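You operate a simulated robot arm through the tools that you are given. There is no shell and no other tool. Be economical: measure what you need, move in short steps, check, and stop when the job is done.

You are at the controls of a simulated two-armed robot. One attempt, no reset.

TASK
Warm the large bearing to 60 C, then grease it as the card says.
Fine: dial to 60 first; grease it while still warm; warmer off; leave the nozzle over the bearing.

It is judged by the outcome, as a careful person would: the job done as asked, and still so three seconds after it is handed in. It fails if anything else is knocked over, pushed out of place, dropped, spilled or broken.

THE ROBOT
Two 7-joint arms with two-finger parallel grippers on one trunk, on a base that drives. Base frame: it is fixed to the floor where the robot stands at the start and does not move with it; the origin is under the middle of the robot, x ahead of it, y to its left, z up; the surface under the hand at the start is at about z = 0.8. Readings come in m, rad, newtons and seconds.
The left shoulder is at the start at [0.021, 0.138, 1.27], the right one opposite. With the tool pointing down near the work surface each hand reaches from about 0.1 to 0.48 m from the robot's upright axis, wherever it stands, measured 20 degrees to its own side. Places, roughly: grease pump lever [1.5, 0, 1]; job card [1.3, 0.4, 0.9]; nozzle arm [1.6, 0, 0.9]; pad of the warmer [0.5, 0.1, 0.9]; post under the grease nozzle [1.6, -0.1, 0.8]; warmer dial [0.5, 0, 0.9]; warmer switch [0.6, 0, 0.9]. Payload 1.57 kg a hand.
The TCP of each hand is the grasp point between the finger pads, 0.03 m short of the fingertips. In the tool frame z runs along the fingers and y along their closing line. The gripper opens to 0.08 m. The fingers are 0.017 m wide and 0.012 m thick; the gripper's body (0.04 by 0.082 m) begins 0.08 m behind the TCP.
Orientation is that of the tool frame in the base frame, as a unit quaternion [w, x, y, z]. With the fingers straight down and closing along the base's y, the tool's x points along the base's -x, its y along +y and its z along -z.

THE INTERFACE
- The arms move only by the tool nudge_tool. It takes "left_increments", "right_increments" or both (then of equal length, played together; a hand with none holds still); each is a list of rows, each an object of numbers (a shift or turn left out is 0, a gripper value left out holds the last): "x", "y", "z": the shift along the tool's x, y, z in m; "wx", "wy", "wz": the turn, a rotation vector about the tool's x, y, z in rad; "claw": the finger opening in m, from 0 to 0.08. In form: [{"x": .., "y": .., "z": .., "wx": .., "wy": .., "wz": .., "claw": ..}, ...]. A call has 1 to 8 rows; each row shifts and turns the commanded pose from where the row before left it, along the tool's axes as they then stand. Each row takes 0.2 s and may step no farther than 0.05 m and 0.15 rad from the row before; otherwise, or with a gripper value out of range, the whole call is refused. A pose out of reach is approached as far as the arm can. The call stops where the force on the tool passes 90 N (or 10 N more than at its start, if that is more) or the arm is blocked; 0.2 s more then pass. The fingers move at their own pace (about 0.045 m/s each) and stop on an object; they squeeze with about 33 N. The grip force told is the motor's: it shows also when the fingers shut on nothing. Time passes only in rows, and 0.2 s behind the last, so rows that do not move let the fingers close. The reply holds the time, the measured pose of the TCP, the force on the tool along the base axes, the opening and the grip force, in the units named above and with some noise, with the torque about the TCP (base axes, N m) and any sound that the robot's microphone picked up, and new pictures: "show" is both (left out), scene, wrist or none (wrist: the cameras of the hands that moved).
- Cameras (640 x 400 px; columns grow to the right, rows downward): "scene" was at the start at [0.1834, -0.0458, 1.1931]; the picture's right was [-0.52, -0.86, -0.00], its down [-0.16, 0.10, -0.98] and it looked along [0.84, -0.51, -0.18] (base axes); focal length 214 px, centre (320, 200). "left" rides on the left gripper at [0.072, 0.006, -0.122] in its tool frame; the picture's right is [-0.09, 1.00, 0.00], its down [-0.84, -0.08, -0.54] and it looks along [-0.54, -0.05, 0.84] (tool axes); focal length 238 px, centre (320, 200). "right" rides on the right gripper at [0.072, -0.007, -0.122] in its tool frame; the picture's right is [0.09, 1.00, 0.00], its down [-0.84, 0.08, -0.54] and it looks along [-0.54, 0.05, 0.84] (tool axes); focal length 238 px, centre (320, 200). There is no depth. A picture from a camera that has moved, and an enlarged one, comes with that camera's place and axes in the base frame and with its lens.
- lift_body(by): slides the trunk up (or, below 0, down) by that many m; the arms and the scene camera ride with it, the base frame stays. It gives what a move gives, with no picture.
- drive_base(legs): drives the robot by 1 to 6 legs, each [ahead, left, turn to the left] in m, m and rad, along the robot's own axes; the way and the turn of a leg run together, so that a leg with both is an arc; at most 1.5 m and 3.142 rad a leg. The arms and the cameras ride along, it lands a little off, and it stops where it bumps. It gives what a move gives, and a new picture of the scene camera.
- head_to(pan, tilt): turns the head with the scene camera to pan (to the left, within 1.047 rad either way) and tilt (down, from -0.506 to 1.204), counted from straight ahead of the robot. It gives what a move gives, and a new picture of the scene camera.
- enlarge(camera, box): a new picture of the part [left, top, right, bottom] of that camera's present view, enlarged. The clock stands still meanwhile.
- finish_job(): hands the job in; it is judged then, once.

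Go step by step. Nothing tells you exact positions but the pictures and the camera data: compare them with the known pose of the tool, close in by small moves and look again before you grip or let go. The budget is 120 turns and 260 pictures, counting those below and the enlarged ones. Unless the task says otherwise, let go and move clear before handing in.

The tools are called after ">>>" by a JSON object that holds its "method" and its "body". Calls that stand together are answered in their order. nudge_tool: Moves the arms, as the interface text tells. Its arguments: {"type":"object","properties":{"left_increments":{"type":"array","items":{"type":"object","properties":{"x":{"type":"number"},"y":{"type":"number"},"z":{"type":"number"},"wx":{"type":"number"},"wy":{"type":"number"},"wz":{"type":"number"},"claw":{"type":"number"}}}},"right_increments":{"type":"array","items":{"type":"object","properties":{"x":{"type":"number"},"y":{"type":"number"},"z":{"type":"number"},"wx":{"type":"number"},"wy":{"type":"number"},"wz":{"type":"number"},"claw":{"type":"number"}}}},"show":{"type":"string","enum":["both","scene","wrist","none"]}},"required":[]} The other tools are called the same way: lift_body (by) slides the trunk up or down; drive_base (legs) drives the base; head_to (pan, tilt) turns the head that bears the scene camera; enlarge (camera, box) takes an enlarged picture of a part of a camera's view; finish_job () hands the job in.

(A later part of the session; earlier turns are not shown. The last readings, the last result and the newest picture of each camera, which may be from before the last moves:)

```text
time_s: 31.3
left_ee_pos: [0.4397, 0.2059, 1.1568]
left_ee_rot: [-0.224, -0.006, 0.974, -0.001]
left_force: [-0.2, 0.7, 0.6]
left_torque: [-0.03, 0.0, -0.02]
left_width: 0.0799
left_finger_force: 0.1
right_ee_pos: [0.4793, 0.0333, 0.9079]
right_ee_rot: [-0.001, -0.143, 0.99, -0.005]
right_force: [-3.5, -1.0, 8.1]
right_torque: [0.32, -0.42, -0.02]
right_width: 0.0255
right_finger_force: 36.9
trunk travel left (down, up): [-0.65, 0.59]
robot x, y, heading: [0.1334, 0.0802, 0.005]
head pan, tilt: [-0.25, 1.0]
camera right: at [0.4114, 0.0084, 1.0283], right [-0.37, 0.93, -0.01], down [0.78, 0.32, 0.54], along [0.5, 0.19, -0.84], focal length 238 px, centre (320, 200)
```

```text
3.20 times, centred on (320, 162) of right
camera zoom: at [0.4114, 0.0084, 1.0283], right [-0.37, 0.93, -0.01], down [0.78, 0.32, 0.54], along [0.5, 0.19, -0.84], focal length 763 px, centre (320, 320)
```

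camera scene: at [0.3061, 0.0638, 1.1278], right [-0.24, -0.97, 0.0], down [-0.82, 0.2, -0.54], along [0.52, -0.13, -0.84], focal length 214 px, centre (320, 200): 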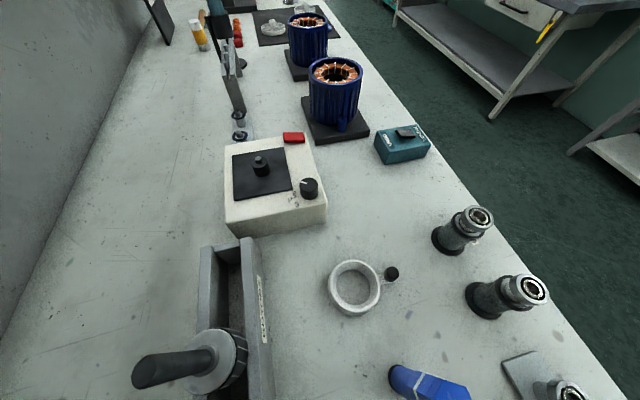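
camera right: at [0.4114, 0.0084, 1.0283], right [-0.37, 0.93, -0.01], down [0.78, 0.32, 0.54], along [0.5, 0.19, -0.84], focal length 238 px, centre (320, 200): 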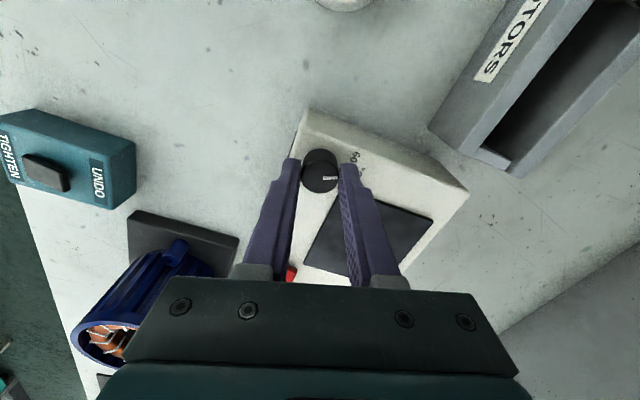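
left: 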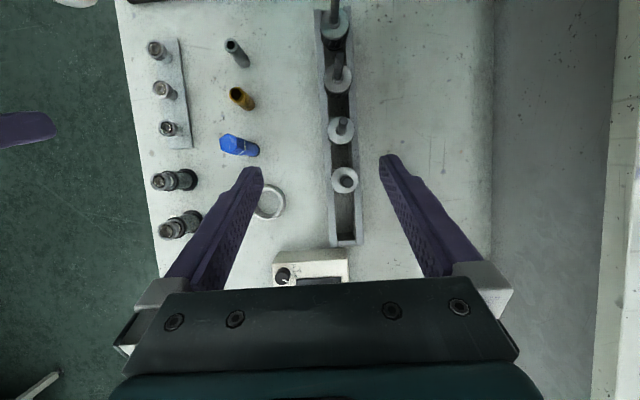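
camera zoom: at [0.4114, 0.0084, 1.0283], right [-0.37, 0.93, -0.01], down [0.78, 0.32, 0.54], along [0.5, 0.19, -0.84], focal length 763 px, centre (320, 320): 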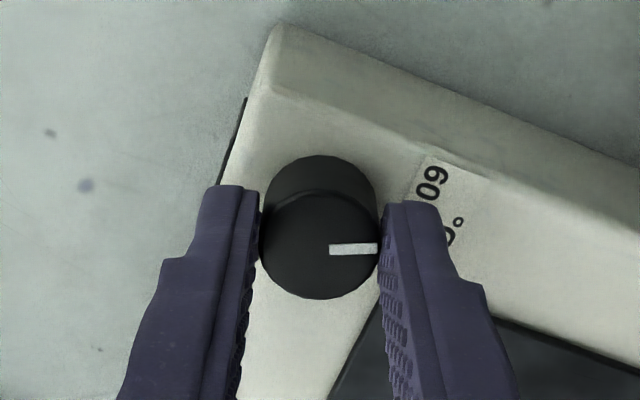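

>>> {"method": "nudge_tool", "body": {"right_increments": [{"wz": -0.11}, {"wz": -0.11}, {"wz": -0.11}, {}, {"claw": 0.05}, {}, {"z": -0.04}, {"z": -0.04}], "show": "wrist"}}

>>> {"method": "enlarge", "body": {"camera": "right", "box": [280, 110, 380, 190]}}

```text
time_s: 33.1
left_ee_pos: [0.4387, 0.2057, 1.1563]
left_ee_rot: [-0.224, -0.007, 0.974, -0.001]
left_force: [-0.1, 0.2, 0.8]
left_torque: [-0.01, 0.04, 0.01]
left_width: 0.0801
left_finger_force: 0.0
right_ee_pos: [0.4799, 0.0344, 0.988]
right_ee_rot: [-0.002, -0.303, 0.953, -0.006]
right_force: [0.1, -0.1, -0.4]
right_torque: [0.01, 0.01, 0.0]
right_width: 0.0502
right_finger_force: 0.2
trunk travel left (down, up): [-0.65, 0.59]
robot x, y, heading: [0.1369, 0.0745, 0.004]
head pan, tilt: [-0.25, 1.0]
camera right: at [0.4238, -0.011, 1.1092], right [-0.65, 0.76, -0.01], down [0.64, 0.55, 0.53], along [0.41, 0.34, -0.84], focal length 238 px, centre (320, 200)
```

right: 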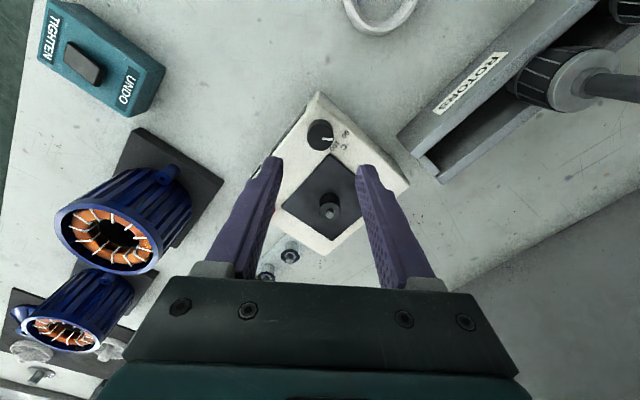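

```text
5.00 times, centred on (330, 150) of right
camera zoom: at [0.4238, -0.011, 1.1092], right [-0.65, 0.76, -0.01], down [0.64, 0.55, 0.53], along [0.41, 0.34, -0.84], focal length 1192 px, centre (270, 450)
```

zoom: 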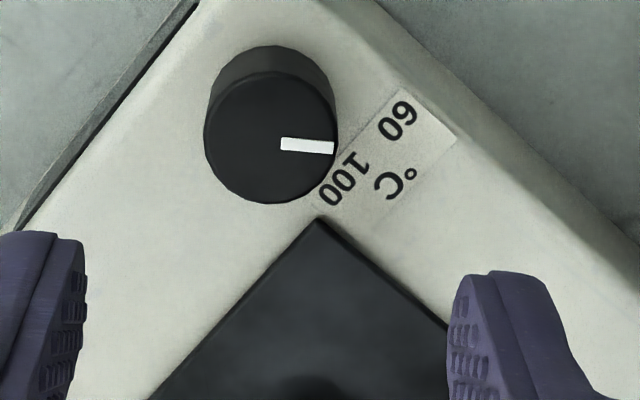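

The pointer now lines up with the 60. Next, swing to above the 6202 bearing.

>>> {"method": "nudge_tool", "body": {"right_increments": [{"wz": 0.12, "z": -0.01, "claw": 0.08}, {"wz": 0.12, "z": -0.01}, {"wz": 0.125, "z": -0.01}, {"wz": 0.125}, {"wz": 0.125}], "show": "none"}}

>>> {"method": "nudge_tool", "body": {"right_increments": [{"x": 0.02, "y": -0.04}, {"x": 0.02, "y": -0.04}, {"x": 0.02, "y": -0.04}, {"x": 0.02, "y": -0.04}, {"x": 0.02, "y": -0.036}], "show": "wrist"}}

>>> {"method": "enlarge", "body": {"camera": "right", "box": [220, 20, 420, 220]}}

```text
time_s: 34.3
left_ee_pos: [0.439, 0.2054, 1.156]
left_ee_rot: [-0.225, -0.008, 0.974, -0.001]
left_force: [-0.1, 0.7, 0.6]
left_torque: [-0.02, 0.0, -0.01]
left_width: 0.0802
left_finger_force: 0.0
right_ee_pos: [0.4799, 0.0351, 1.0168]
right_ee_rot: [0.001, 0.002, 1.0, -0.007]
right_force: [0.1, -0.7, 0.9]
right_torque: [0.0, -0.02, 0.0]
right_width: 0.0801
right_finger_force: 0.2
trunk travel left (down, up): [-0.65, 0.59]
robot x, y, heading: [0.1346, 0.0782, 0.004]
head pan, tilt: [-0.25, 1.0]
```

```text
time_s: 35.5
left_ee_pos: [0.4394, 0.2065, 1.1564]
left_ee_rot: [-0.225, -0.007, 0.974, -0.001]
left_force: [-0.5, -0.2, 0.4]
left_torque: [0.04, -0.03, 0.0]
left_width: 0.0798
left_finger_force: 0.2
right_ee_pos: [0.3781, -0.1614, 1.0198]
right_ee_rot: [0.0, 0.0, 1.0, -0.006]
right_force: [0.6, -0.1, 0.7]
right_torque: [-0.01, 0.01, 0.0]
right_width: 0.08
right_finger_force: 0.0
trunk travel left (down, up): [-0.65, 0.59]
robot x, y, heading: [0.1382, 0.0775, 0.009]
head pan, tilt: [-0.25, 1.0]
camera right: at [0.3061, -0.1671, 1.1411], right [-0.09, 1.0, -0.01], down [0.84, 0.08, 0.54], along [0.54, 0.04, -0.84], focal length 238 px, centre (320, 200)
```

right: 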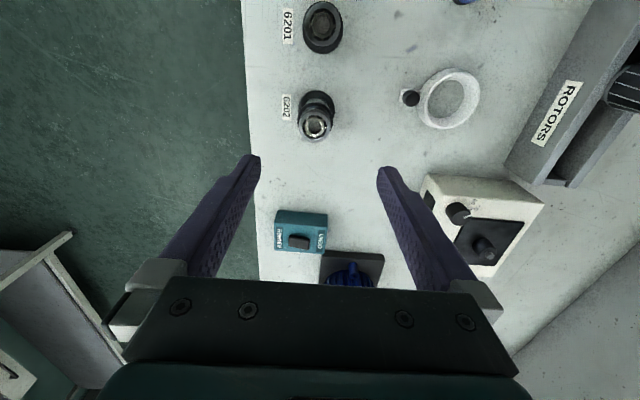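

```text
2.00 times, centred on (320, 120) of right
camera zoom: at [0.3061, -0.1671, 1.1411], right [-0.09, 1.0, -0.01], down [0.84, 0.08, 0.54], along [0.54, 0.04, -0.84], focal length 477 px, centre (320, 360)
```

zoom: 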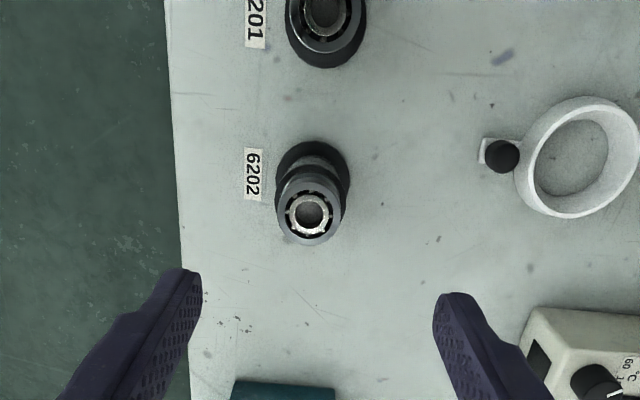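

>>> {"method": "nudge_tool", "body": {"right_increments": [{"x": -0.002, "y": -0.006, "z": 0.035}, {"z": 0.035}], "show": "wrist"}}

>>> {"method": "enlarge", "body": {"camera": "right", "box": [220, 80, 420, 220]}}

>>> {"method": "head_to", "body": {"pan": -0.9, "tilt": 0.9}}

```text
time_s: 36.1
left_ee_pos: [0.4371, 0.2061, 1.156]
left_ee_rot: [-0.225, -0.007, 0.974, -0.001]
left_force: [0.3, 0.4, -0.7]
left_torque: [-0.05, 0.0, -0.03]
left_width: 0.08
left_finger_force: 0.0
right_ee_pos: [0.3817, -0.1667, 0.9511]
right_ee_rot: [0.0, 0.001, 1.0, -0.007]
right_force: [-0.3, -0.7, -0.2]
right_torque: [-0.01, -0.02, -0.02]
right_width: 0.0799
right_finger_force: 0.1
trunk travel left (down, up): [-0.65, 0.59]
robot x, y, heading: [0.1396, 0.0788, 0.003]
head pan, tilt: [-0.25, 1.0]
camera right: at [0.3083, -0.173, 1.0704], right [-0.09, 1.0, -0.01], down [0.84, 0.08, 0.54], along [0.54, 0.04, -0.84], focal length 238 px, centre (320, 200)
```

right: 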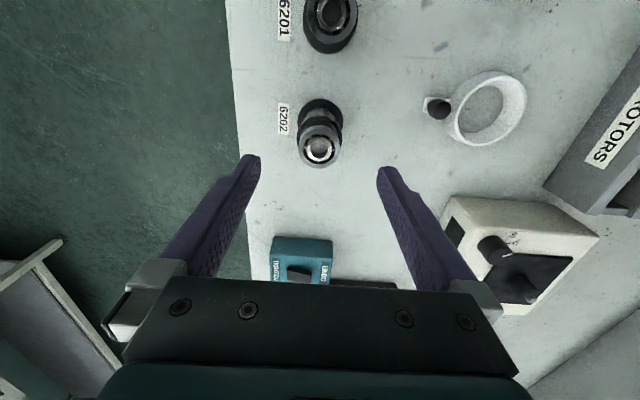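

```text
2.86 times, centred on (320, 150) of right
camera zoom: at [0.3083, -0.173, 1.0704], right [-0.09, 1.0, -0.01], down [0.84, 0.08, 0.54], along [0.54, 0.04, -0.84], focal length 681 px, centre (320, 343)
```

zoom: 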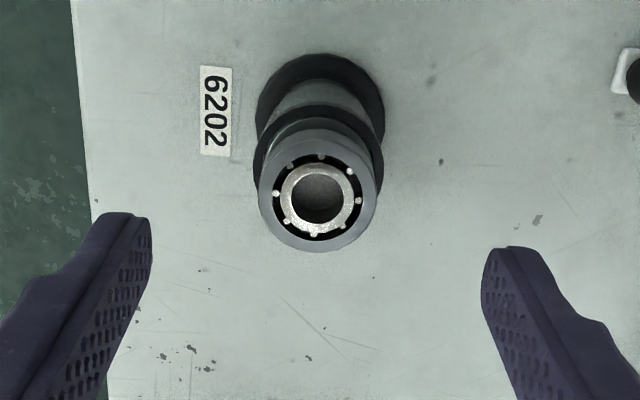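

```text
time_s: 37.1
left_ee_pos: [0.4391, 0.2062, 1.1548]
left_ee_rot: [-0.226, -0.008, 0.974, -0.002]
left_force: [0.1, 0.0, 0.2]
left_torque: [0.0, 0.01, 0.01]
left_width: 0.0799
left_finger_force: 0.0
right_ee_pos: [0.3803, -0.1687, 0.951]
right_ee_rot: [0.0, 0.001, 1.0, -0.006]
right_force: [-0.5, 1.0, 0.8]
right_torque: [-0.02, -0.01, -0.02]
right_width: 0.08
right_finger_force: 0.1
trunk travel left (down, up): [-0.65, 0.59]
robot x, y, heading: [0.1383, 0.0773, 0.003]
head pan, tilt: [-0.901, 0.901]
camera scene: at [0.2856, 0.0218, 1.1349], right [-0.78, -0.63, 0.0], down [-0.49, 0.61, -0.62], along [0.39, -0.48, -0.78], focal length 214 px, centre (320, 200)
```

scene: 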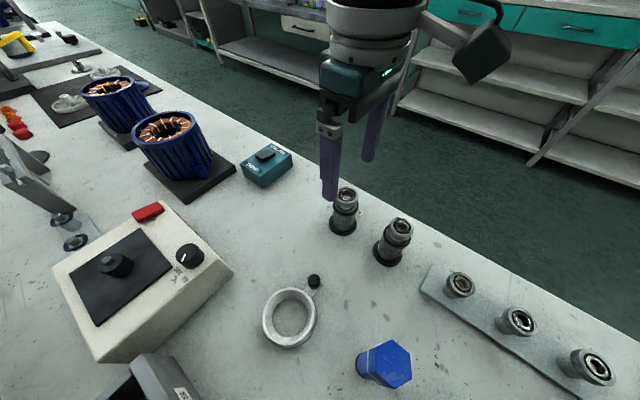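

The bearing (35 mm OD, 6202) sits at ≈[0.380,-0.169,0.877]. Descend and close on it.

>>> {"method": "nudge_tool", "body": {"right_increments": [{"z": 0.02, "claw": 0.06}, {"z": 0.02}, {"z": 0.018}, {}, {"claw": 0.03}, {}, {}], "show": "both"}}

>>> {"method": "enlarge", "body": {"camera": "scene", "box": [280, 150, 440, 270]}}

>>> {"method": "enlarge", "body": {"camera": "right", "box": [220, 100, 420, 240]}}

```text
time_s: 38.7
left_ee_pos: [0.439, 0.2059, 1.1569]
left_ee_rot: [-0.225, -0.008, 0.974, -0.002]
left_force: [-0.6, 0.1, -0.5]
left_torque: [-0.02, -0.02, 0.01]
left_width: 0.0801
left_finger_force: 0.1
right_ee_pos: [0.3814, -0.1691, 0.8916]
right_ee_rot: [-0.001, 0.001, 1.0, -0.006]
right_force: [0.1, 0.0, -0.5]
right_torque: [0.01, 0.01, 0.06]
right_width: 0.0325
right_finger_force: 23.8
trunk travel left (down, up): [-0.65, 0.59]
robot x, y, heading: [0.1421, 0.0734, 0.004]
head pan, tilt: [-0.901, 0.901]
camera scene: at [0.2856, 0.0218, 1.1349], right [-0.78, -0.62, 0.0], down [-0.49, 0.61, -0.62], along [0.39, -0.48, -0.78], focal length 214 px, centre (320, 200)
camera right: at [0.3077, -0.1741, 1.012], right [-0.09, 1.0, -0.01], down [0.84, 0.08, 0.54], along [0.54, 0.04, -0.84], focal length 238 px, centre (320, 200)
```

scene: 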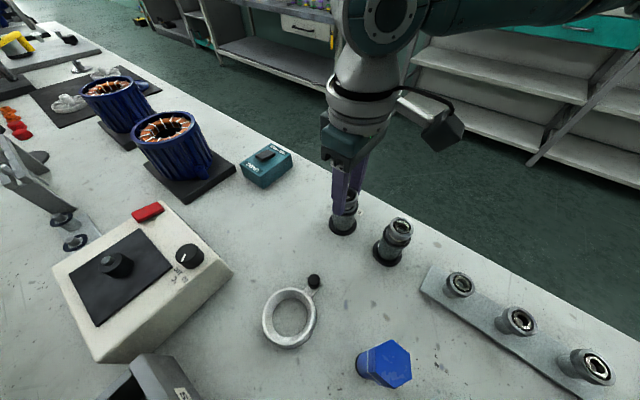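
right: 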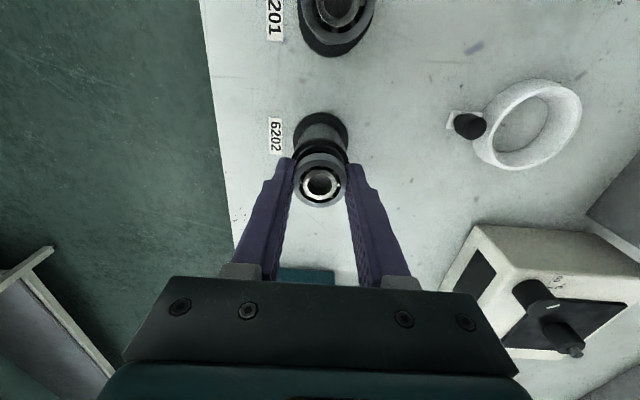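

```text
3.33 times, centred on (360, 210) of scene
camera zoom: at [0.2856, 0.0218, 1.1349], right [-0.78, -0.62, 0.0], down [-0.49, 0.61, -0.62], along [0.39, -0.48, -0.78], focal length 715 px, centre (187, 167)
```

zoom: 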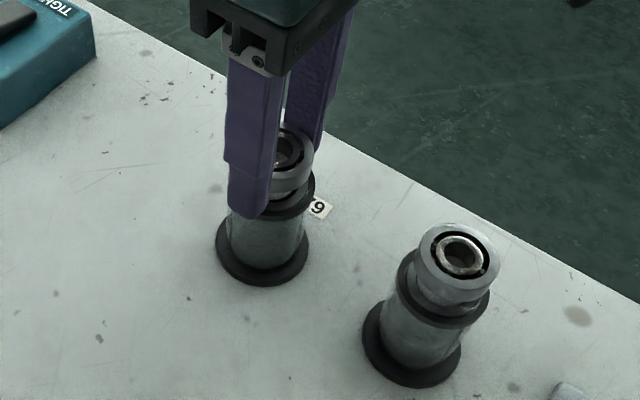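

```text
2.86 times, centred on (320, 170) of right
camera zoom: at [0.3077, -0.1741, 1.012], right [-0.09, 1.0, -0.01], down [0.84, 0.08, 0.54], along [0.54, 0.04, -0.84], focal length 681 px, centre (320, 286)
```

zoom: 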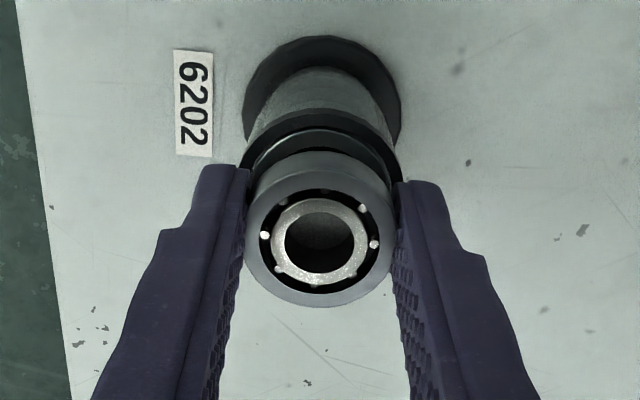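

Fingers stopped at 32.5 mm with force. Tighten and lift gently, then check.

>>> {"method": "nudge_tool", "body": {"right_increments": [{"claw": 0.02}, {}, {"z": -0.01}, {"z": -0.015}, {"z": -0.02}], "show": "both"}}

>>> {"method": "enlarge", "body": {"camera": "scene", "box": [280, 130, 440, 270]}}

>>> {"method": "enlarge", "body": {"camera": "right", "box": [220, 100, 420, 240]}}

```text
time_s: 39.9
left_ee_pos: [0.4385, 0.2057, 1.1564]
left_ee_rot: [-0.225, -0.008, 0.974, -0.002]
left_force: [-0.4, -0.3, -0.2]
left_torque: [-0.03, -0.04, 0.01]
left_width: 0.08
left_finger_force: 0.1
right_ee_pos: [0.3814, -0.1679, 0.9374]
right_ee_rot: [0.0, 0.001, 1.0, -0.005]
right_force: [-1.0, -0.1, -0.4]
right_torque: [0.01, -0.03, 0.01]
right_width: 0.0323
right_finger_force: 32.9
trunk travel left (down, up): [-0.65, 0.59]
robot x, y, heading: [0.1359, 0.0787, 0.005]
head pan, tilt: [-0.901, 0.901]
camera scene: at [0.2856, 0.0217, 1.1349], right [-0.78, -0.62, 0.0], down [-0.49, 0.61, -0.62], along [0.39, -0.48, -0.78], focal length 214 px, centre (320, 200)
camera right: at [0.308, -0.1737, 1.0576], right [-0.09, 1.0, -0.01], down [0.84, 0.08, 0.54], along [0.54, 0.04, -0.84], focal length 238 px, centre (320, 200)
```

scene: 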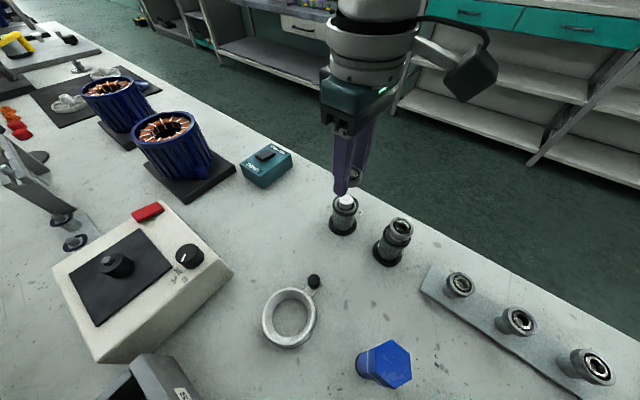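
right: 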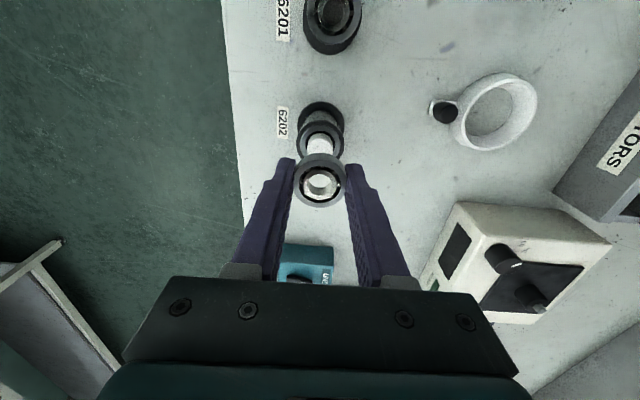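

```text
2.86 times, centred on (360, 200) of scene
camera zoom: at [0.2856, 0.0217, 1.1349], right [-0.78, -0.62, 0.0], down [-0.49, 0.61, -0.62], along [0.39, -0.48, -0.78], focal length 613 px, centre (206, 200)
```

zoom: 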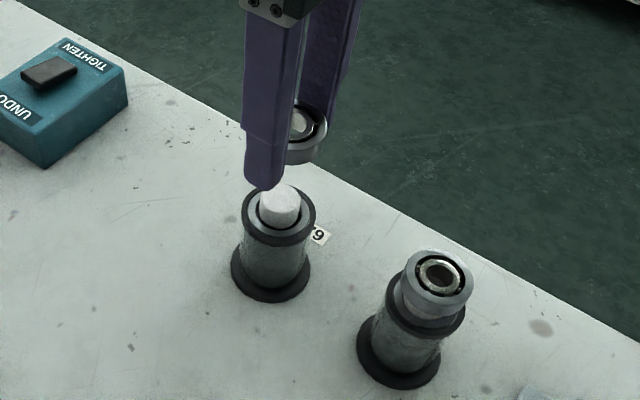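

```text
2.86 times, centred on (320, 170) of right
camera zoom: at [0.308, -0.1737, 1.0576], right [-0.09, 1.0, -0.01], down [0.84, 0.08, 0.54], along [0.54, 0.04, -0.84], focal length 681 px, centre (320, 286)
```

zoom: 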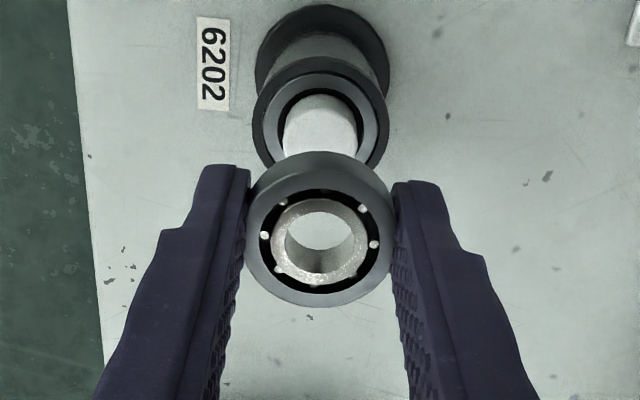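

Lifted. I'll compare against the other bearing in size to be certain this is the larger.

>>> {"method": "nudge_tool", "body": {"right_increments": [{"x": 0.03, "z": -0.03}, {"x": 0.04}, {"x": 0.02}], "show": "none"}}

>>> {"method": "enlarge", "body": {"camera": "right", "box": [240, 80, 400, 220]}}

```text
time_s: 40.7
left_ee_pos: [0.4402, 0.2072, 1.1567]
left_ee_rot: [-0.226, -0.007, 0.974, -0.002]
left_force: [0.0, 0.5, 0.5]
left_torque: [-0.02, -0.02, -0.01]
left_width: 0.08
left_finger_force: 0.0
right_ee_pos: [0.3087, -0.1718, 0.9544]
right_ee_rot: [0.0, 0.002, 1.0, -0.005]
right_force: [0.3, 0.4, -0.2]
right_torque: [-0.01, 0.01, -0.04]
right_width: 0.0323
right_finger_force: 33.4
right hand out of reach, approached as far as the arm can: row 2, 3
trunk travel left (down, up): [-0.65, 0.59]
robot x, y, heading: [0.1366, 0.0771, 0.008]
head pan, tilt: [-0.901, 0.901]
```

```text
2.86 times, centred on (320, 150) of right
camera zoom: at [0.2346, -0.1779, 1.0754], right [-0.09, 1.0, -0.01], down [0.84, 0.08, 0.54], along [0.54, 0.04, -0.84], focal length 681 px, centre (320, 343)
```

zoom: 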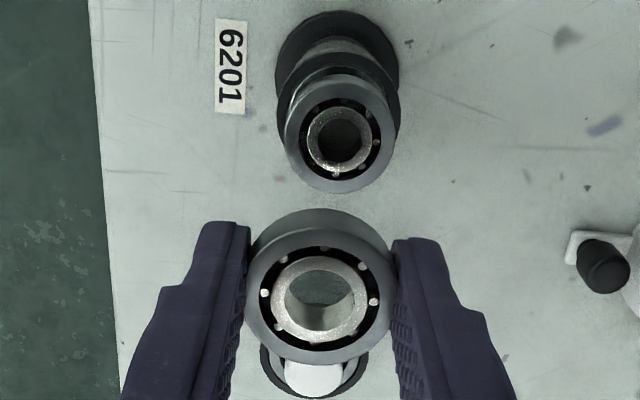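

The held 6202 is the larger one. Now carry it to above the warmer spigot (~[0.549,0.099]).

>>> {"method": "nudge_tool", "body": {"right_increments": [{"x": -0.03, "y": 0.033, "z": -0.02}, {"x": -0.03, "y": 0.033, "z": -0.02}, {"x": -0.03, "y": 0.033}, {"x": -0.03, "y": 0.033}, {"x": -0.03, "y": 0.033}, {"x": -0.03, "y": 0.033}, {"x": -0.03, "y": 0.033}], "show": "wrist"}}

>>> {"method": "head_to", "body": {"pan": 0.1, "tilt": 0.9}}

```text
time_s: 42.3
left_ee_pos: [0.4392, 0.2069, 1.1562]
left_ee_rot: [-0.225, -0.007, 0.974, 0.0]
left_force: [-0.5, -0.5, 0.4]
left_torque: [-0.03, -0.03, -0.02]
left_width: 0.0799
left_finger_force: 0.0
right_ee_pos: [0.5187, 0.0578, 0.9932]
right_ee_rot: [0.001, -0.001, 1.0, -0.006]
right_force: [0.2, -1.0, -0.7]
right_torque: [0.03, -0.03, 0.0]
right_width: 0.0323
right_finger_force: 33.2
trunk travel left (down, up): [-0.65, 0.59]
robot x, y, heading: [0.1366, 0.0767, 0.009]
head pan, tilt: [-0.901, 0.901]
camera right: at [0.4452, 0.054, 1.1135], right [-0.09, 1.0, -0.01], down [0.84, 0.09, 0.54], along [0.54, 0.04, -0.84], focal length 238 px, centre (320, 200)
```

right: 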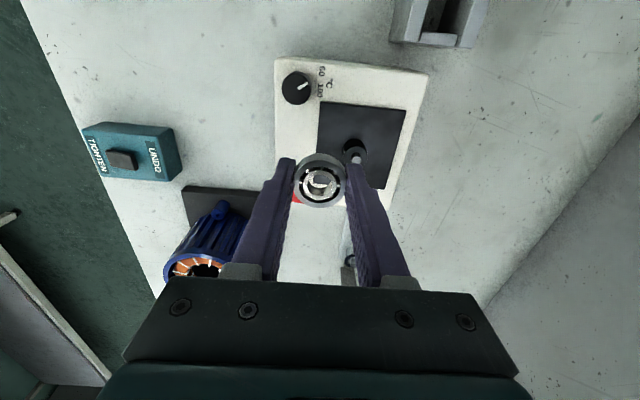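

```text
time_s: 43.6
left_ee_pos: [0.4384, 0.2068, 1.1554]
left_ee_rot: [-0.226, -0.008, 0.974, -0.002]
left_force: [-0.3, -0.3, 0.5]
left_torque: [-0.01, 0.0, -0.02]
left_width: 0.0801
left_finger_force: 0.1
right_ee_pos: [0.5186, 0.058, 0.9937]
right_ee_rot: [0.0, 0.001, 1.0, -0.007]
right_force: [-0.3, 0.2, -0.3]
right_torque: [-0.01, -0.02, 0.01]
right_width: 0.0322
right_finger_force: 33.2
trunk travel left (down, up): [-0.65, 0.59]
robot x, y, heading: [0.1375, 0.0767, 0.007]
head pan, tilt: [0.099, 0.901]
camera scene: at [0.3135, 0.0885, 1.1349], right [0.1, -0.99, 0.0], down [-0.78, -0.08, -0.62], along [0.62, 0.06, -0.78], focal length 214 px, centre (320, 200)
```

scene: 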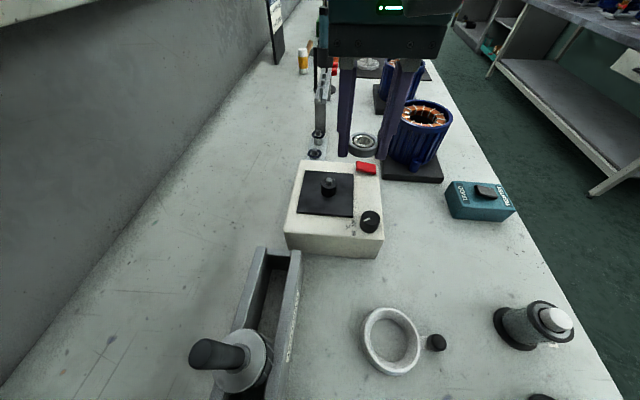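

>>> {"method": "enlarge", "body": {"camera": "right", "box": [280, 100, 440, 220]}}

>>> {"method": "enlarge", "body": {"camera": "scene", "box": [280, 150, 400, 250]}}

```text
3.33 times, centred on (360, 160) of right
camera zoom: at [0.4451, 0.0531, 1.1133], right [-0.09, 1.0, -0.01], down [0.84, 0.08, 0.54], along [0.54, 0.04, -0.84], focal length 794 px, centre (187, 333)
```

zoom: 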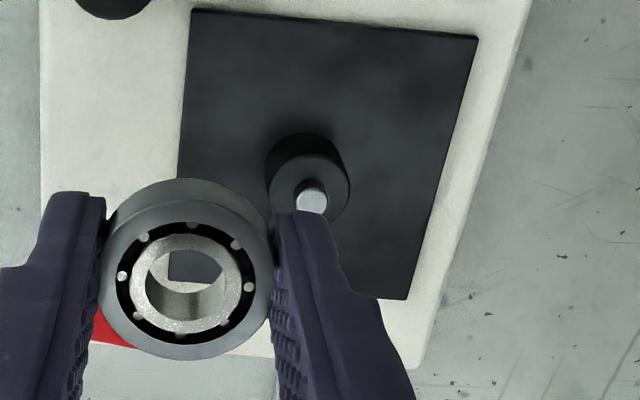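

```text
4.00 times, centred on (340, 200) of scene
camera zoom: at [0.3135, 0.0885, 1.1349], right [0.1, -0.99, 0.0], down [-0.78, -0.08, -0.62], along [0.62, 0.06, -0.78], focal length 858 px, centre (240, 200)
```

zoom: 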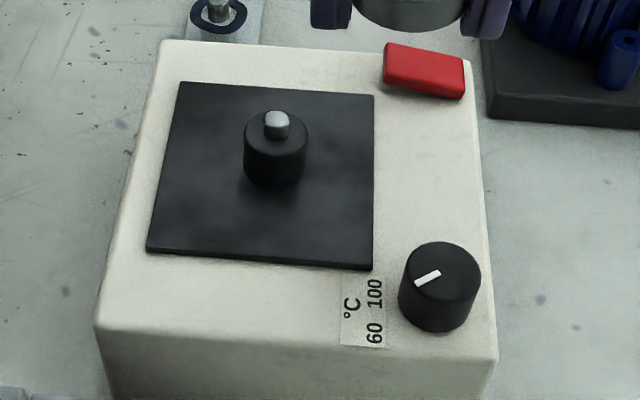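

>>> {"method": "nudge_tool", "body": {"right_increments": [{"x": -0.0185, "y": 0.0385}, {"z": 0.02}, {"z": 0.015}], "show": "none"}}

>>> {"method": "enlarge", "body": {"camera": "right", "box": [240, 110, 400, 230]}}

>>> {"method": "enlarge", "body": {"camera": "scene", "box": [260, 110, 420, 230]}}

```text
time_s: 44.4
left_ee_pos: [0.4392, 0.2055, 1.155]
left_ee_rot: [-0.225, -0.008, 0.974, -0.002]
left_force: [0.3, 0.2, 0.7]
left_torque: [-0.01, 0.01, 0.0]
left_width: 0.0803
left_finger_force: 0.1
right_ee_pos: [0.5368, 0.098, 0.9567]
right_ee_rot: [0.001, 0.0, 1.0, -0.006]
right_force: [-0.2, -0.1, 0.1]
right_torque: [-0.01, -0.05, -0.01]
right_width: 0.0323
right_finger_force: 33.6
trunk travel left (down, up): [-0.65, 0.59]
robot x, y, heading: [0.133, 0.0807, 0.005]
head pan, tilt: [0.099, 0.901]
```

```text
3.33 times, centred on (320, 170) of right
camera zoom: at [0.4641, 0.0915, 1.0768], right [-0.09, 1.0, -0.01], down [0.84, 0.08, 0.54], along [0.54, 0.04, -0.84], focal length 794 px, centre (320, 300)
```

zoom: 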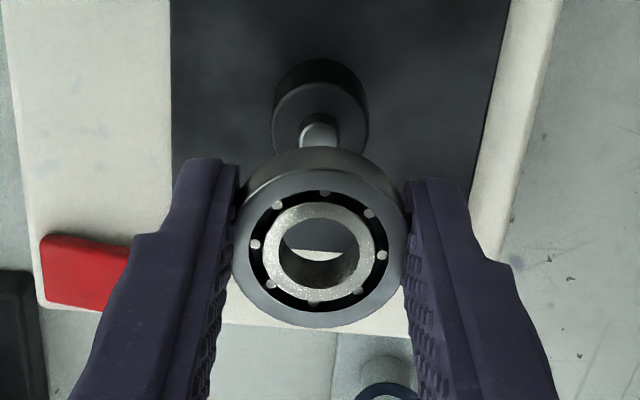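

```text
3.33 times, centred on (340, 170) of scene
camera zoom: at [0.3135, 0.0885, 1.1349], right [0.1, -0.99, 0.0], down [-0.78, -0.08, -0.62], along [0.62, 0.06, -0.78], focal length 715 px, centre (253, 300)
```

zoom: 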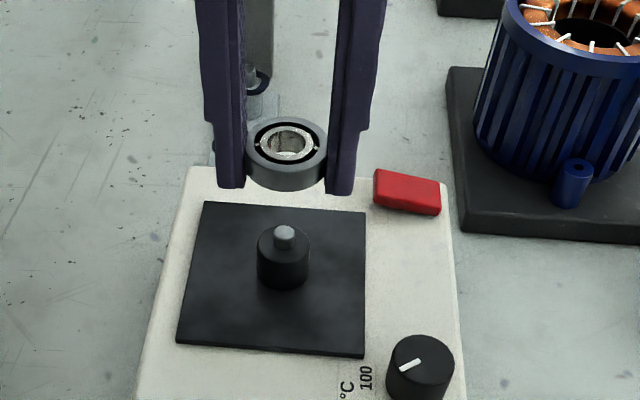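

>>> {"method": "nudge_tool", "body": {"right_increments": [{"x": 0.0015, "y": -0.0005, "z": 0.02}, {"z": 0.017}], "show": "none"}}

>>> {"method": "enlarge", "body": {"camera": "right", "box": [240, 110, 400, 230]}}

>>> {"method": "enlarge", "body": {"camera": "scene", "box": [280, 130, 380, 205]}}

```text
time_s: 45.0
left_ee_pos: [0.4381, 0.2049, 1.1562]
left_ee_rot: [-0.225, -0.007, 0.974, -0.001]
left_force: [-1.5, 0.2, -1.5]
left_torque: [0.03, -0.04, 0.02]
left_width: 0.0798
left_finger_force: 0.1
right_ee_pos: [0.5343, 0.0963, 0.9189]
right_ee_rot: [0.0, -0.001, 1.0, -0.006]
right_force: [-0.2, -0.1, -0.3]
right_torque: [0.0, 0.01, 0.02]
right_width: 0.0322
right_finger_force: 33.0
trunk travel left (down, up): [-0.65, 0.59]
robot x, y, heading: [0.1391, 0.0755, 0.01]
head pan, tilt: [0.099, 0.901]
```

```text
3.33 times, centred on (320, 170) of right
camera zoom: at [0.4626, 0.0903, 1.0399], right [-0.09, 1.0, -0.01], down [0.84, 0.08, 0.54], along [0.54, 0.04, -0.84], focal length 794 px, centre (320, 300)
```

zoom: 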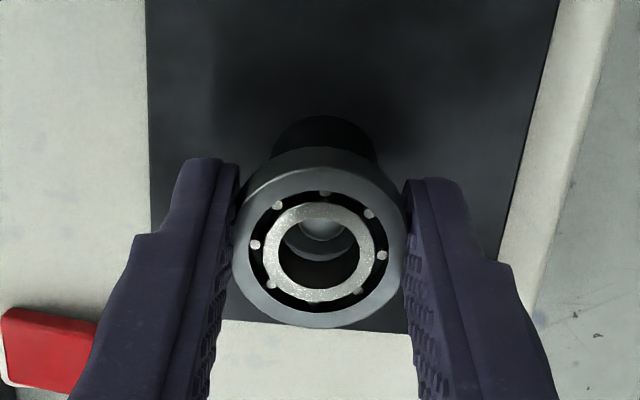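

```text
5.33 times, centred on (330, 168) of scene
camera zoom: at [0.3135, 0.0886, 1.1349], right [0.1, -0.99, 0.0], down [-0.78, -0.08, -0.62], along [0.62, 0.06, -0.78], focal length 1144 px, centre (267, 373)
```

zoom: 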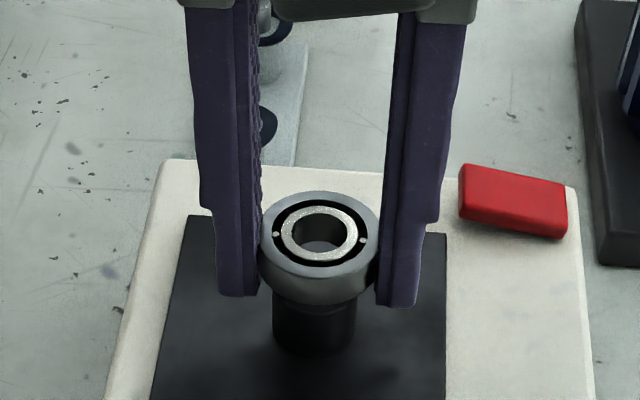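

Pin is visible through the bore, well aligned. Lower until it seats.

>>> {"method": "nudge_tool", "body": {"right_increments": [{"x": -0.0005, "z": 0.005}, {"z": 0.004}, {"z": 0.003}], "show": "none"}}

>>> {"method": "enlarge", "body": {"camera": "right", "box": [240, 110, 400, 230]}}

>>> {"method": "enlarge", "body": {"camera": "scene", "box": [280, 130, 380, 205]}}

```text
time_s: 45.8
left_ee_pos: [0.4393, 0.2071, 1.1574]
left_ee_rot: [-0.224, -0.008, 0.975, -0.001]
left_force: [0.4, 0.3, 0.1]
left_torque: [-0.01, 0.01, -0.02]
left_width: 0.0799
left_finger_force: 0.0
right_ee_pos: [0.5368, 0.0952, 0.9108]
right_ee_rot: [0.003, 0.0, 1.0, -0.004]
right_force: [-5.7, 0.3, 23.2]
right_torque: [0.05, 0.06, 0.0]
right_width: 0.0322
right_finger_force: 33.4
trunk travel left (down, up): [-0.65, 0.59]
robot x, y, heading: [0.1341, 0.0769, 0.01]
head pan, tilt: [0.099, 0.901]
```

```text
3.33 times, centred on (320, 170) of right
camera zoom: at [0.4625, 0.0898, 1.0304], right [-0.09, 1.0, -0.01], down [0.83, 0.08, 0.55], along [0.54, 0.04, -0.84], focal length 794 px, centre (320, 300)
```

zoom: 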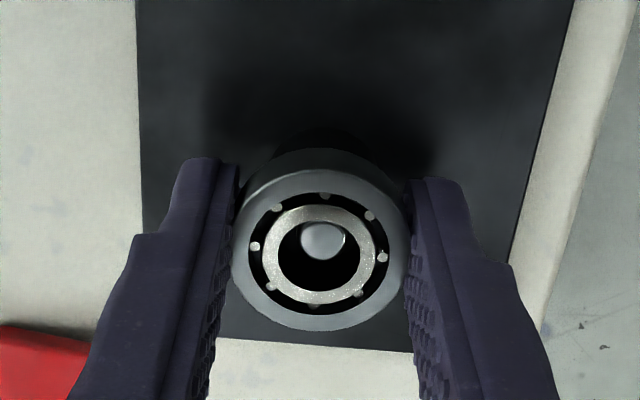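

```text
5.33 times, centred on (330, 168) of scene
camera zoom: at [0.3141, 0.0886, 1.1355], right [0.1, -0.99, 0.0], down [-0.78, -0.08, -0.62], along [0.62, 0.06, -0.78], focal length 1144 px, centre (267, 373)
```

zoom: 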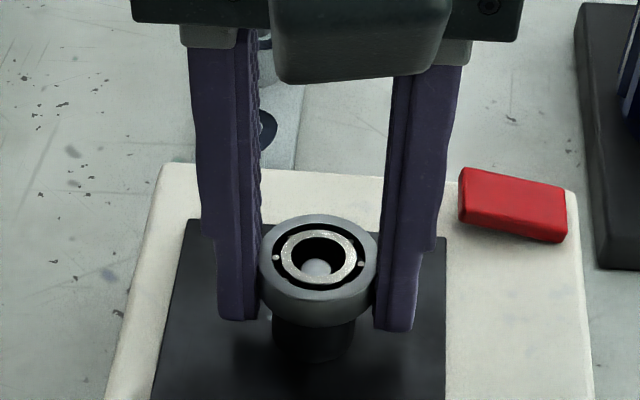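

Contact at 23 N with the pin inside the bore: seated. Release and check.

>>> {"method": "nudge_tool", "body": {"right_increments": [{"z": -0.002}, {"claw": 0.05}, {}, {"claw": 0.06}, {}], "show": "none"}}

>>> {"method": "enlarge", "body": {"camera": "right", "box": [240, 110, 400, 230]}}

>>> {"method": "enlarge", "body": {"camera": "scene", "box": [280, 130, 380, 205]}}

```text
time_s: 47.0
left_ee_pos: [0.4405, 0.2057, 1.1557]
left_ee_rot: [-0.225, -0.008, 0.974, -0.002]
left_force: [0.1, -0.1, -0.9]
left_torque: [0.0, -0.01, 0.01]
left_width: 0.0802
left_finger_force: 0.0
right_ee_pos: [0.5341, 0.096, 0.9095]
right_ee_rot: [0.002, 0.001, 1.0, -0.006]
right_force: [0.5, 1.2, 0.2]
right_torque: [-0.03, 0.0, 0.04]
right_width: 0.0604
right_finger_force: 0.0
trunk travel left (down, up): [-0.65, 0.59]
robot x, y, heading: [0.1377, 0.0823, 0.005]
head pan, tilt: [0.099, 0.901]
```

```text
3.33 times, centred on (320, 170) of right
camera zoom: at [0.462, 0.0896, 1.0302], right [-0.09, 1.0, -0.01], down [0.84, 0.08, 0.54], along [0.54, 0.04, -0.84], focal length 794 px, centre (320, 300)
```

zoom: 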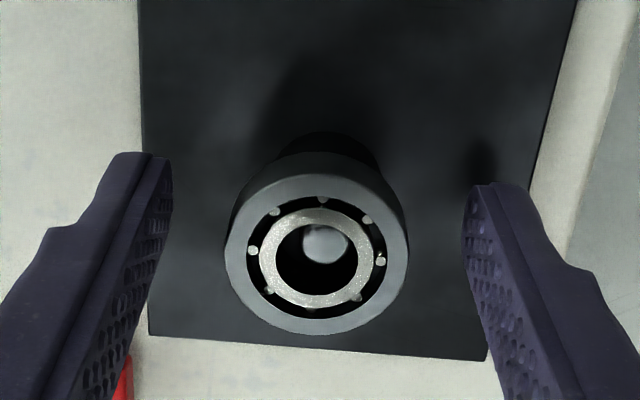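

```text
5.33 times, centred on (330, 168) of scene
camera zoom: at [0.3135, 0.0885, 1.1349], right [0.1, -0.99, 0.0], down [-0.78, -0.08, -0.62], along [0.62, 0.06, -0.78], focal length 1144 px, centre (267, 373)
```

zoom: 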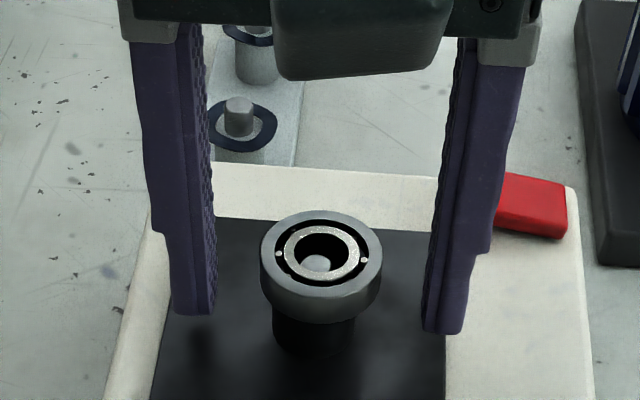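

The bearing rests flat on the warmer spigot. Now raise, close fingers and move above the raised (+y) end of the red switch.

>>> {"method": "nudge_tool", "body": {"right_increments": [{"z": -0.045}, {"z": -0.035, "claw": 0.0}, {"x": -0.027, "y": -0.022}, {"x": -0.027, "y": -0.022}, {}, {"z": 0.04}], "show": "both"}}

>>> {"method": "enlarge", "body": {"camera": "right", "box": [240, 90, 400, 210]}}

>>> {"method": "enlarge", "body": {"camera": "scene", "box": [290, 100, 410, 200]}}

```text
time_s: 48.4
left_ee_pos: [0.4389, 0.2058, 1.1562]
left_ee_rot: [-0.225, -0.007, 0.974, -0.002]
left_force: [-0.6, -0.1, 0.3]
left_torque: [0.0, -0.01, 0.02]
left_width: 0.0799
left_finger_force: 0.2
right_ee_pos: [0.5739, 0.0466, 0.9542]
right_ee_rot: [0.001, 0.0, 1.0, -0.006]
right_force: [0.6, 0.3, 0.4]
right_torque: [-0.04, -0.03, 0.02]
right_width: 0.0001
right_finger_force: 21.4
right hand out of reach, approached as far as the arm can: row 4, 6
trunk travel left (down, up): [-0.65, 0.59]
robot x, y, heading: [0.1343, 0.0817, 0.005]
head pan, tilt: [0.099, 0.901]
camera scene: at [0.3134, 0.0886, 1.135], right [0.1, -0.99, 0.0], down [-0.78, -0.08, -0.62], along [0.62, 0.06, -0.78], focal length 214 px, centre (320, 200)
camera right: at [0.4992, 0.041, 1.0746], right [-0.09, 1.0, -0.01], down [0.84, 0.08, 0.54], along [0.54, 0.04, -0.84], focal length 238 px, centre (320, 200)
```

scene: 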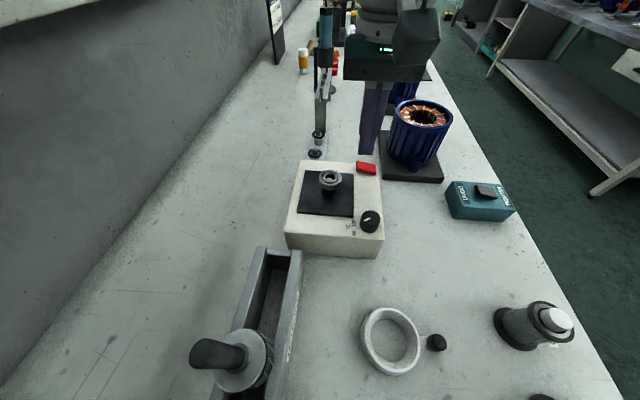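
right: 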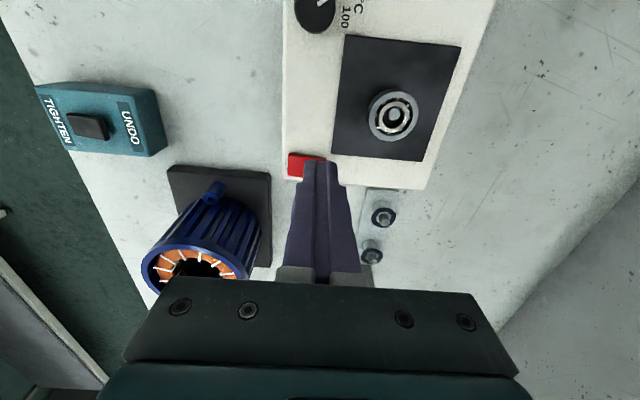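

```text
3.33 times, centred on (320, 150) of right
camera zoom: at [0.4992, 0.041, 1.0746], right [-0.09, 1.0, -0.01], down [0.84, 0.08, 0.54], along [0.54, 0.04, -0.84], focal length 794 px, centre (320, 367)
```

zoom: 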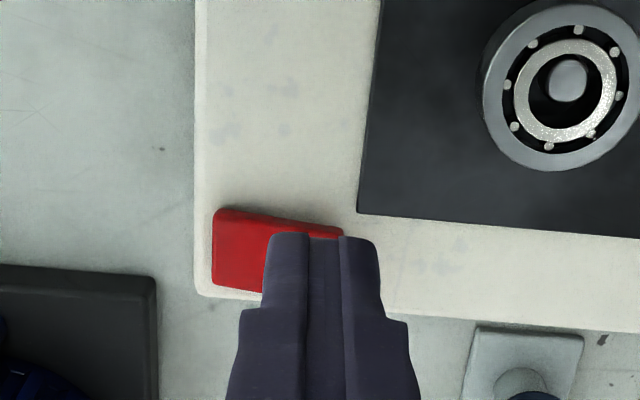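

```text
4.00 times, centred on (350, 150) of scene
camera zoom: at [0.3134, 0.0886, 1.135], right [0.1, -0.99, 0.0], down [-0.78, -0.08, -0.62], along [0.62, 0.06, -0.78], focal length 858 px, centre (200, 400)
```

zoom: 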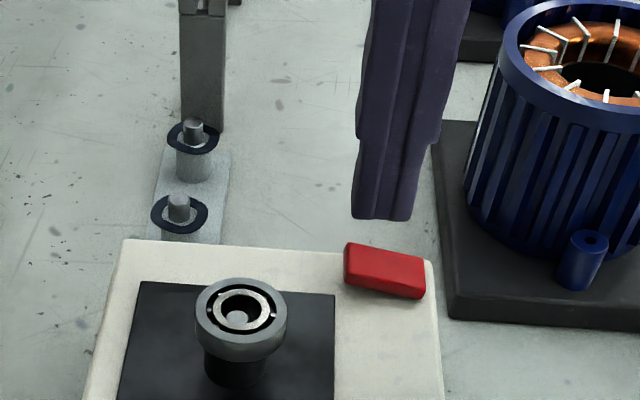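

Reach limit; raise and drive 7 cm ahead.

>>> {"method": "nudge_tool", "body": {"right_increments": [{"z": -0.045}, {"z": -0.02}], "show": "none"}}

>>> {"method": "drive_base", "body": {"legs": [[0.07, 0, 0]]}}

```text
time_s: 49.0
left_ee_pos: [0.4384, 0.2062, 1.1578]
left_ee_rot: [-0.225, -0.007, 0.974, -0.002]
left_force: [-0.4, -0.1, -0.8]
left_torque: [-0.01, -0.01, 0.03]
left_width: 0.0799
left_finger_force: 0.0
right_ee_pos: [0.5731, 0.0476, 1.0206]
right_ee_rot: [0.0, 0.001, 1.0, -0.006]
right_force: [-0.6, -1.0, -0.3]
right_torque: [0.02, -0.02, 0.02]
right_width: 0.0
right_finger_force: 21.3
trunk travel left (down, up): [-0.65, 0.59]
robot x, y, heading: [0.1358, 0.0757, 0.004]
head pan, tilt: [0.099, 0.901]
```

```text
time_s: 50.0
left_ee_pos: [0.5093, 0.2061, 1.155]
left_ee_rot: [-0.225, -0.008, 0.974, -0.002]
left_force: [0.5, 0.4, 1.1]
left_torque: [-0.01, 0.01, 0.02]
left_width: 0.08
left_finger_force: 0.0
right_ee_pos: [0.6426, 0.0469, 1.0201]
right_ee_rot: [0.0, 0.001, 1.0, -0.007]
right_force: [0.2, 0.3, 0.1]
right_torque: [0.03, 0.03, -0.01]
right_width: 0.0
right_finger_force: 21.4
trunk travel left (down, up): [-0.65, 0.59]
robot x, y, heading: [0.2067, 0.0792, 0.006]
head pan, tilt: [0.099, 0.901]
camera scene: at [0.3835, 0.0889, 1.135], right [0.1, -0.99, 0.0], down [-0.78, -0.08, -0.62], along [0.62, 0.06, -0.78], focal length 214 px, centre (320, 200)
```

scene: 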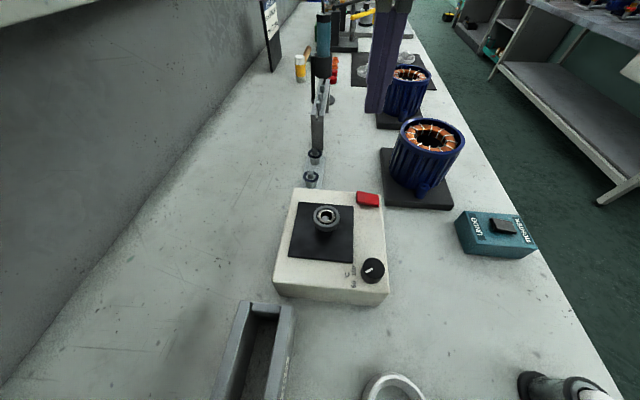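

>>> {"method": "nudge_tool", "body": {"right_increments": [{"x": 0.03, "y": 0.003}, {"x": 0.024}, {"z": 0.045}, {"z": 0.045}, {}], "show": "none"}}

>>> {"method": "enlarge", "body": {"camera": "right", "box": [240, 90, 400, 210]}}

>>> {"method": "enlarge", "body": {"camera": "scene", "box": [310, 140, 430, 240]}}

```text
time_s: 51.2
left_ee_pos: [0.5095, 0.2057, 1.1558]
left_ee_rot: [-0.224, -0.007, 0.974, -0.001]
left_force: [-0.6, -0.3, 0.4]
left_torque: [0.01, 0.03, 0.02]
left_width: 0.0803
left_finger_force: 0.1
right_ee_pos: [0.5873, 0.0502, 0.9287]
right_ee_rot: [0.0, 0.001, 1.0, -0.006]
right_force: [0.6, -0.7, 0.6]
right_torque: [0.0, -0.02, 0.0]
right_width: 0.0
right_finger_force: 21.4
trunk travel left (down, up): [-0.65, 0.59]
robot x, y, heading: [0.2069, 0.0769, 0.006]
head pan, tilt: [0.099, 0.901]
```

```text
3.33 times, centred on (320, 150) of right
camera zoom: at [0.5145, 0.0451, 1.0494], right [-0.09, 1.0, -0.01], down [0.84, 0.08, 0.54], along [0.54, 0.04, -0.84], focal length 794 px, centre (320, 367)
```

zoom: 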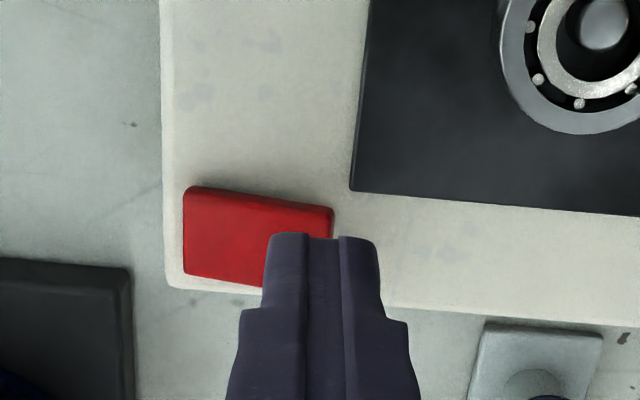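

```text
4.00 times, centred on (370, 190) of scene
camera zoom: at [0.3835, 0.0888, 1.1349], right [0.1, -0.99, 0.0], down [-0.78, -0.08, -0.62], along [0.62, 0.06, -0.78], focal length 858 px, centre (120, 240)
```

zoom: 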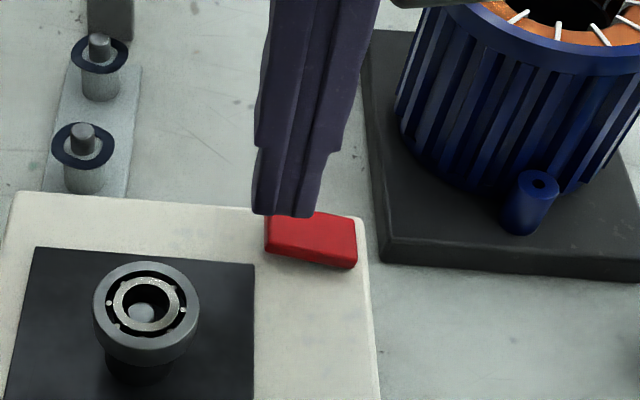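

>>> {"method": "nudge_tool", "body": {"right_increments": [{"z": 0.008}, {"z": 0.006}, {"z": 0.005}, {"z": 0.004}], "show": "none"}}

>>> {"method": "enlarge", "body": {"camera": "scene", "box": [310, 140, 430, 240]}}

```text
time_s: 52.2
left_ee_pos: [0.5083, 0.2067, 1.1569]
left_ee_rot: [-0.225, -0.007, 0.974, 0.0]
left_force: [-0.1, 0.2, 0.0]
left_torque: [0.03, 0.03, 0.0]
left_width: 0.08
left_finger_force: 0.0
right_ee_pos: [0.5884, 0.051, 0.9084]
right_ee_rot: [0.0, 0.0, 1.0, -0.005]
right_force: [-4.9, 3.2, 15.0]
right_torque: [-0.08, 0.15, -0.08]
right_width: 0.0
right_finger_force: 21.3
trunk travel left (down, up): [-0.65, 0.59]
robot x, y, heading: [0.2091, 0.0777, 0.006]
head pan, tilt: [0.099, 0.901]
```

```text
4.00 times, centred on (370, 190) of scene
camera zoom: at [0.3835, 0.0892, 1.1353], right [0.1, -0.99, 0.0], down [-0.78, -0.08, -0.62], along [0.62, 0.06, -0.78], focal length 858 px, centre (120, 240)
```

zoom: 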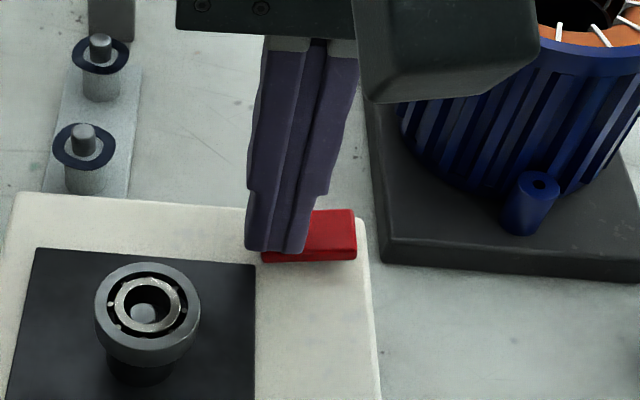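

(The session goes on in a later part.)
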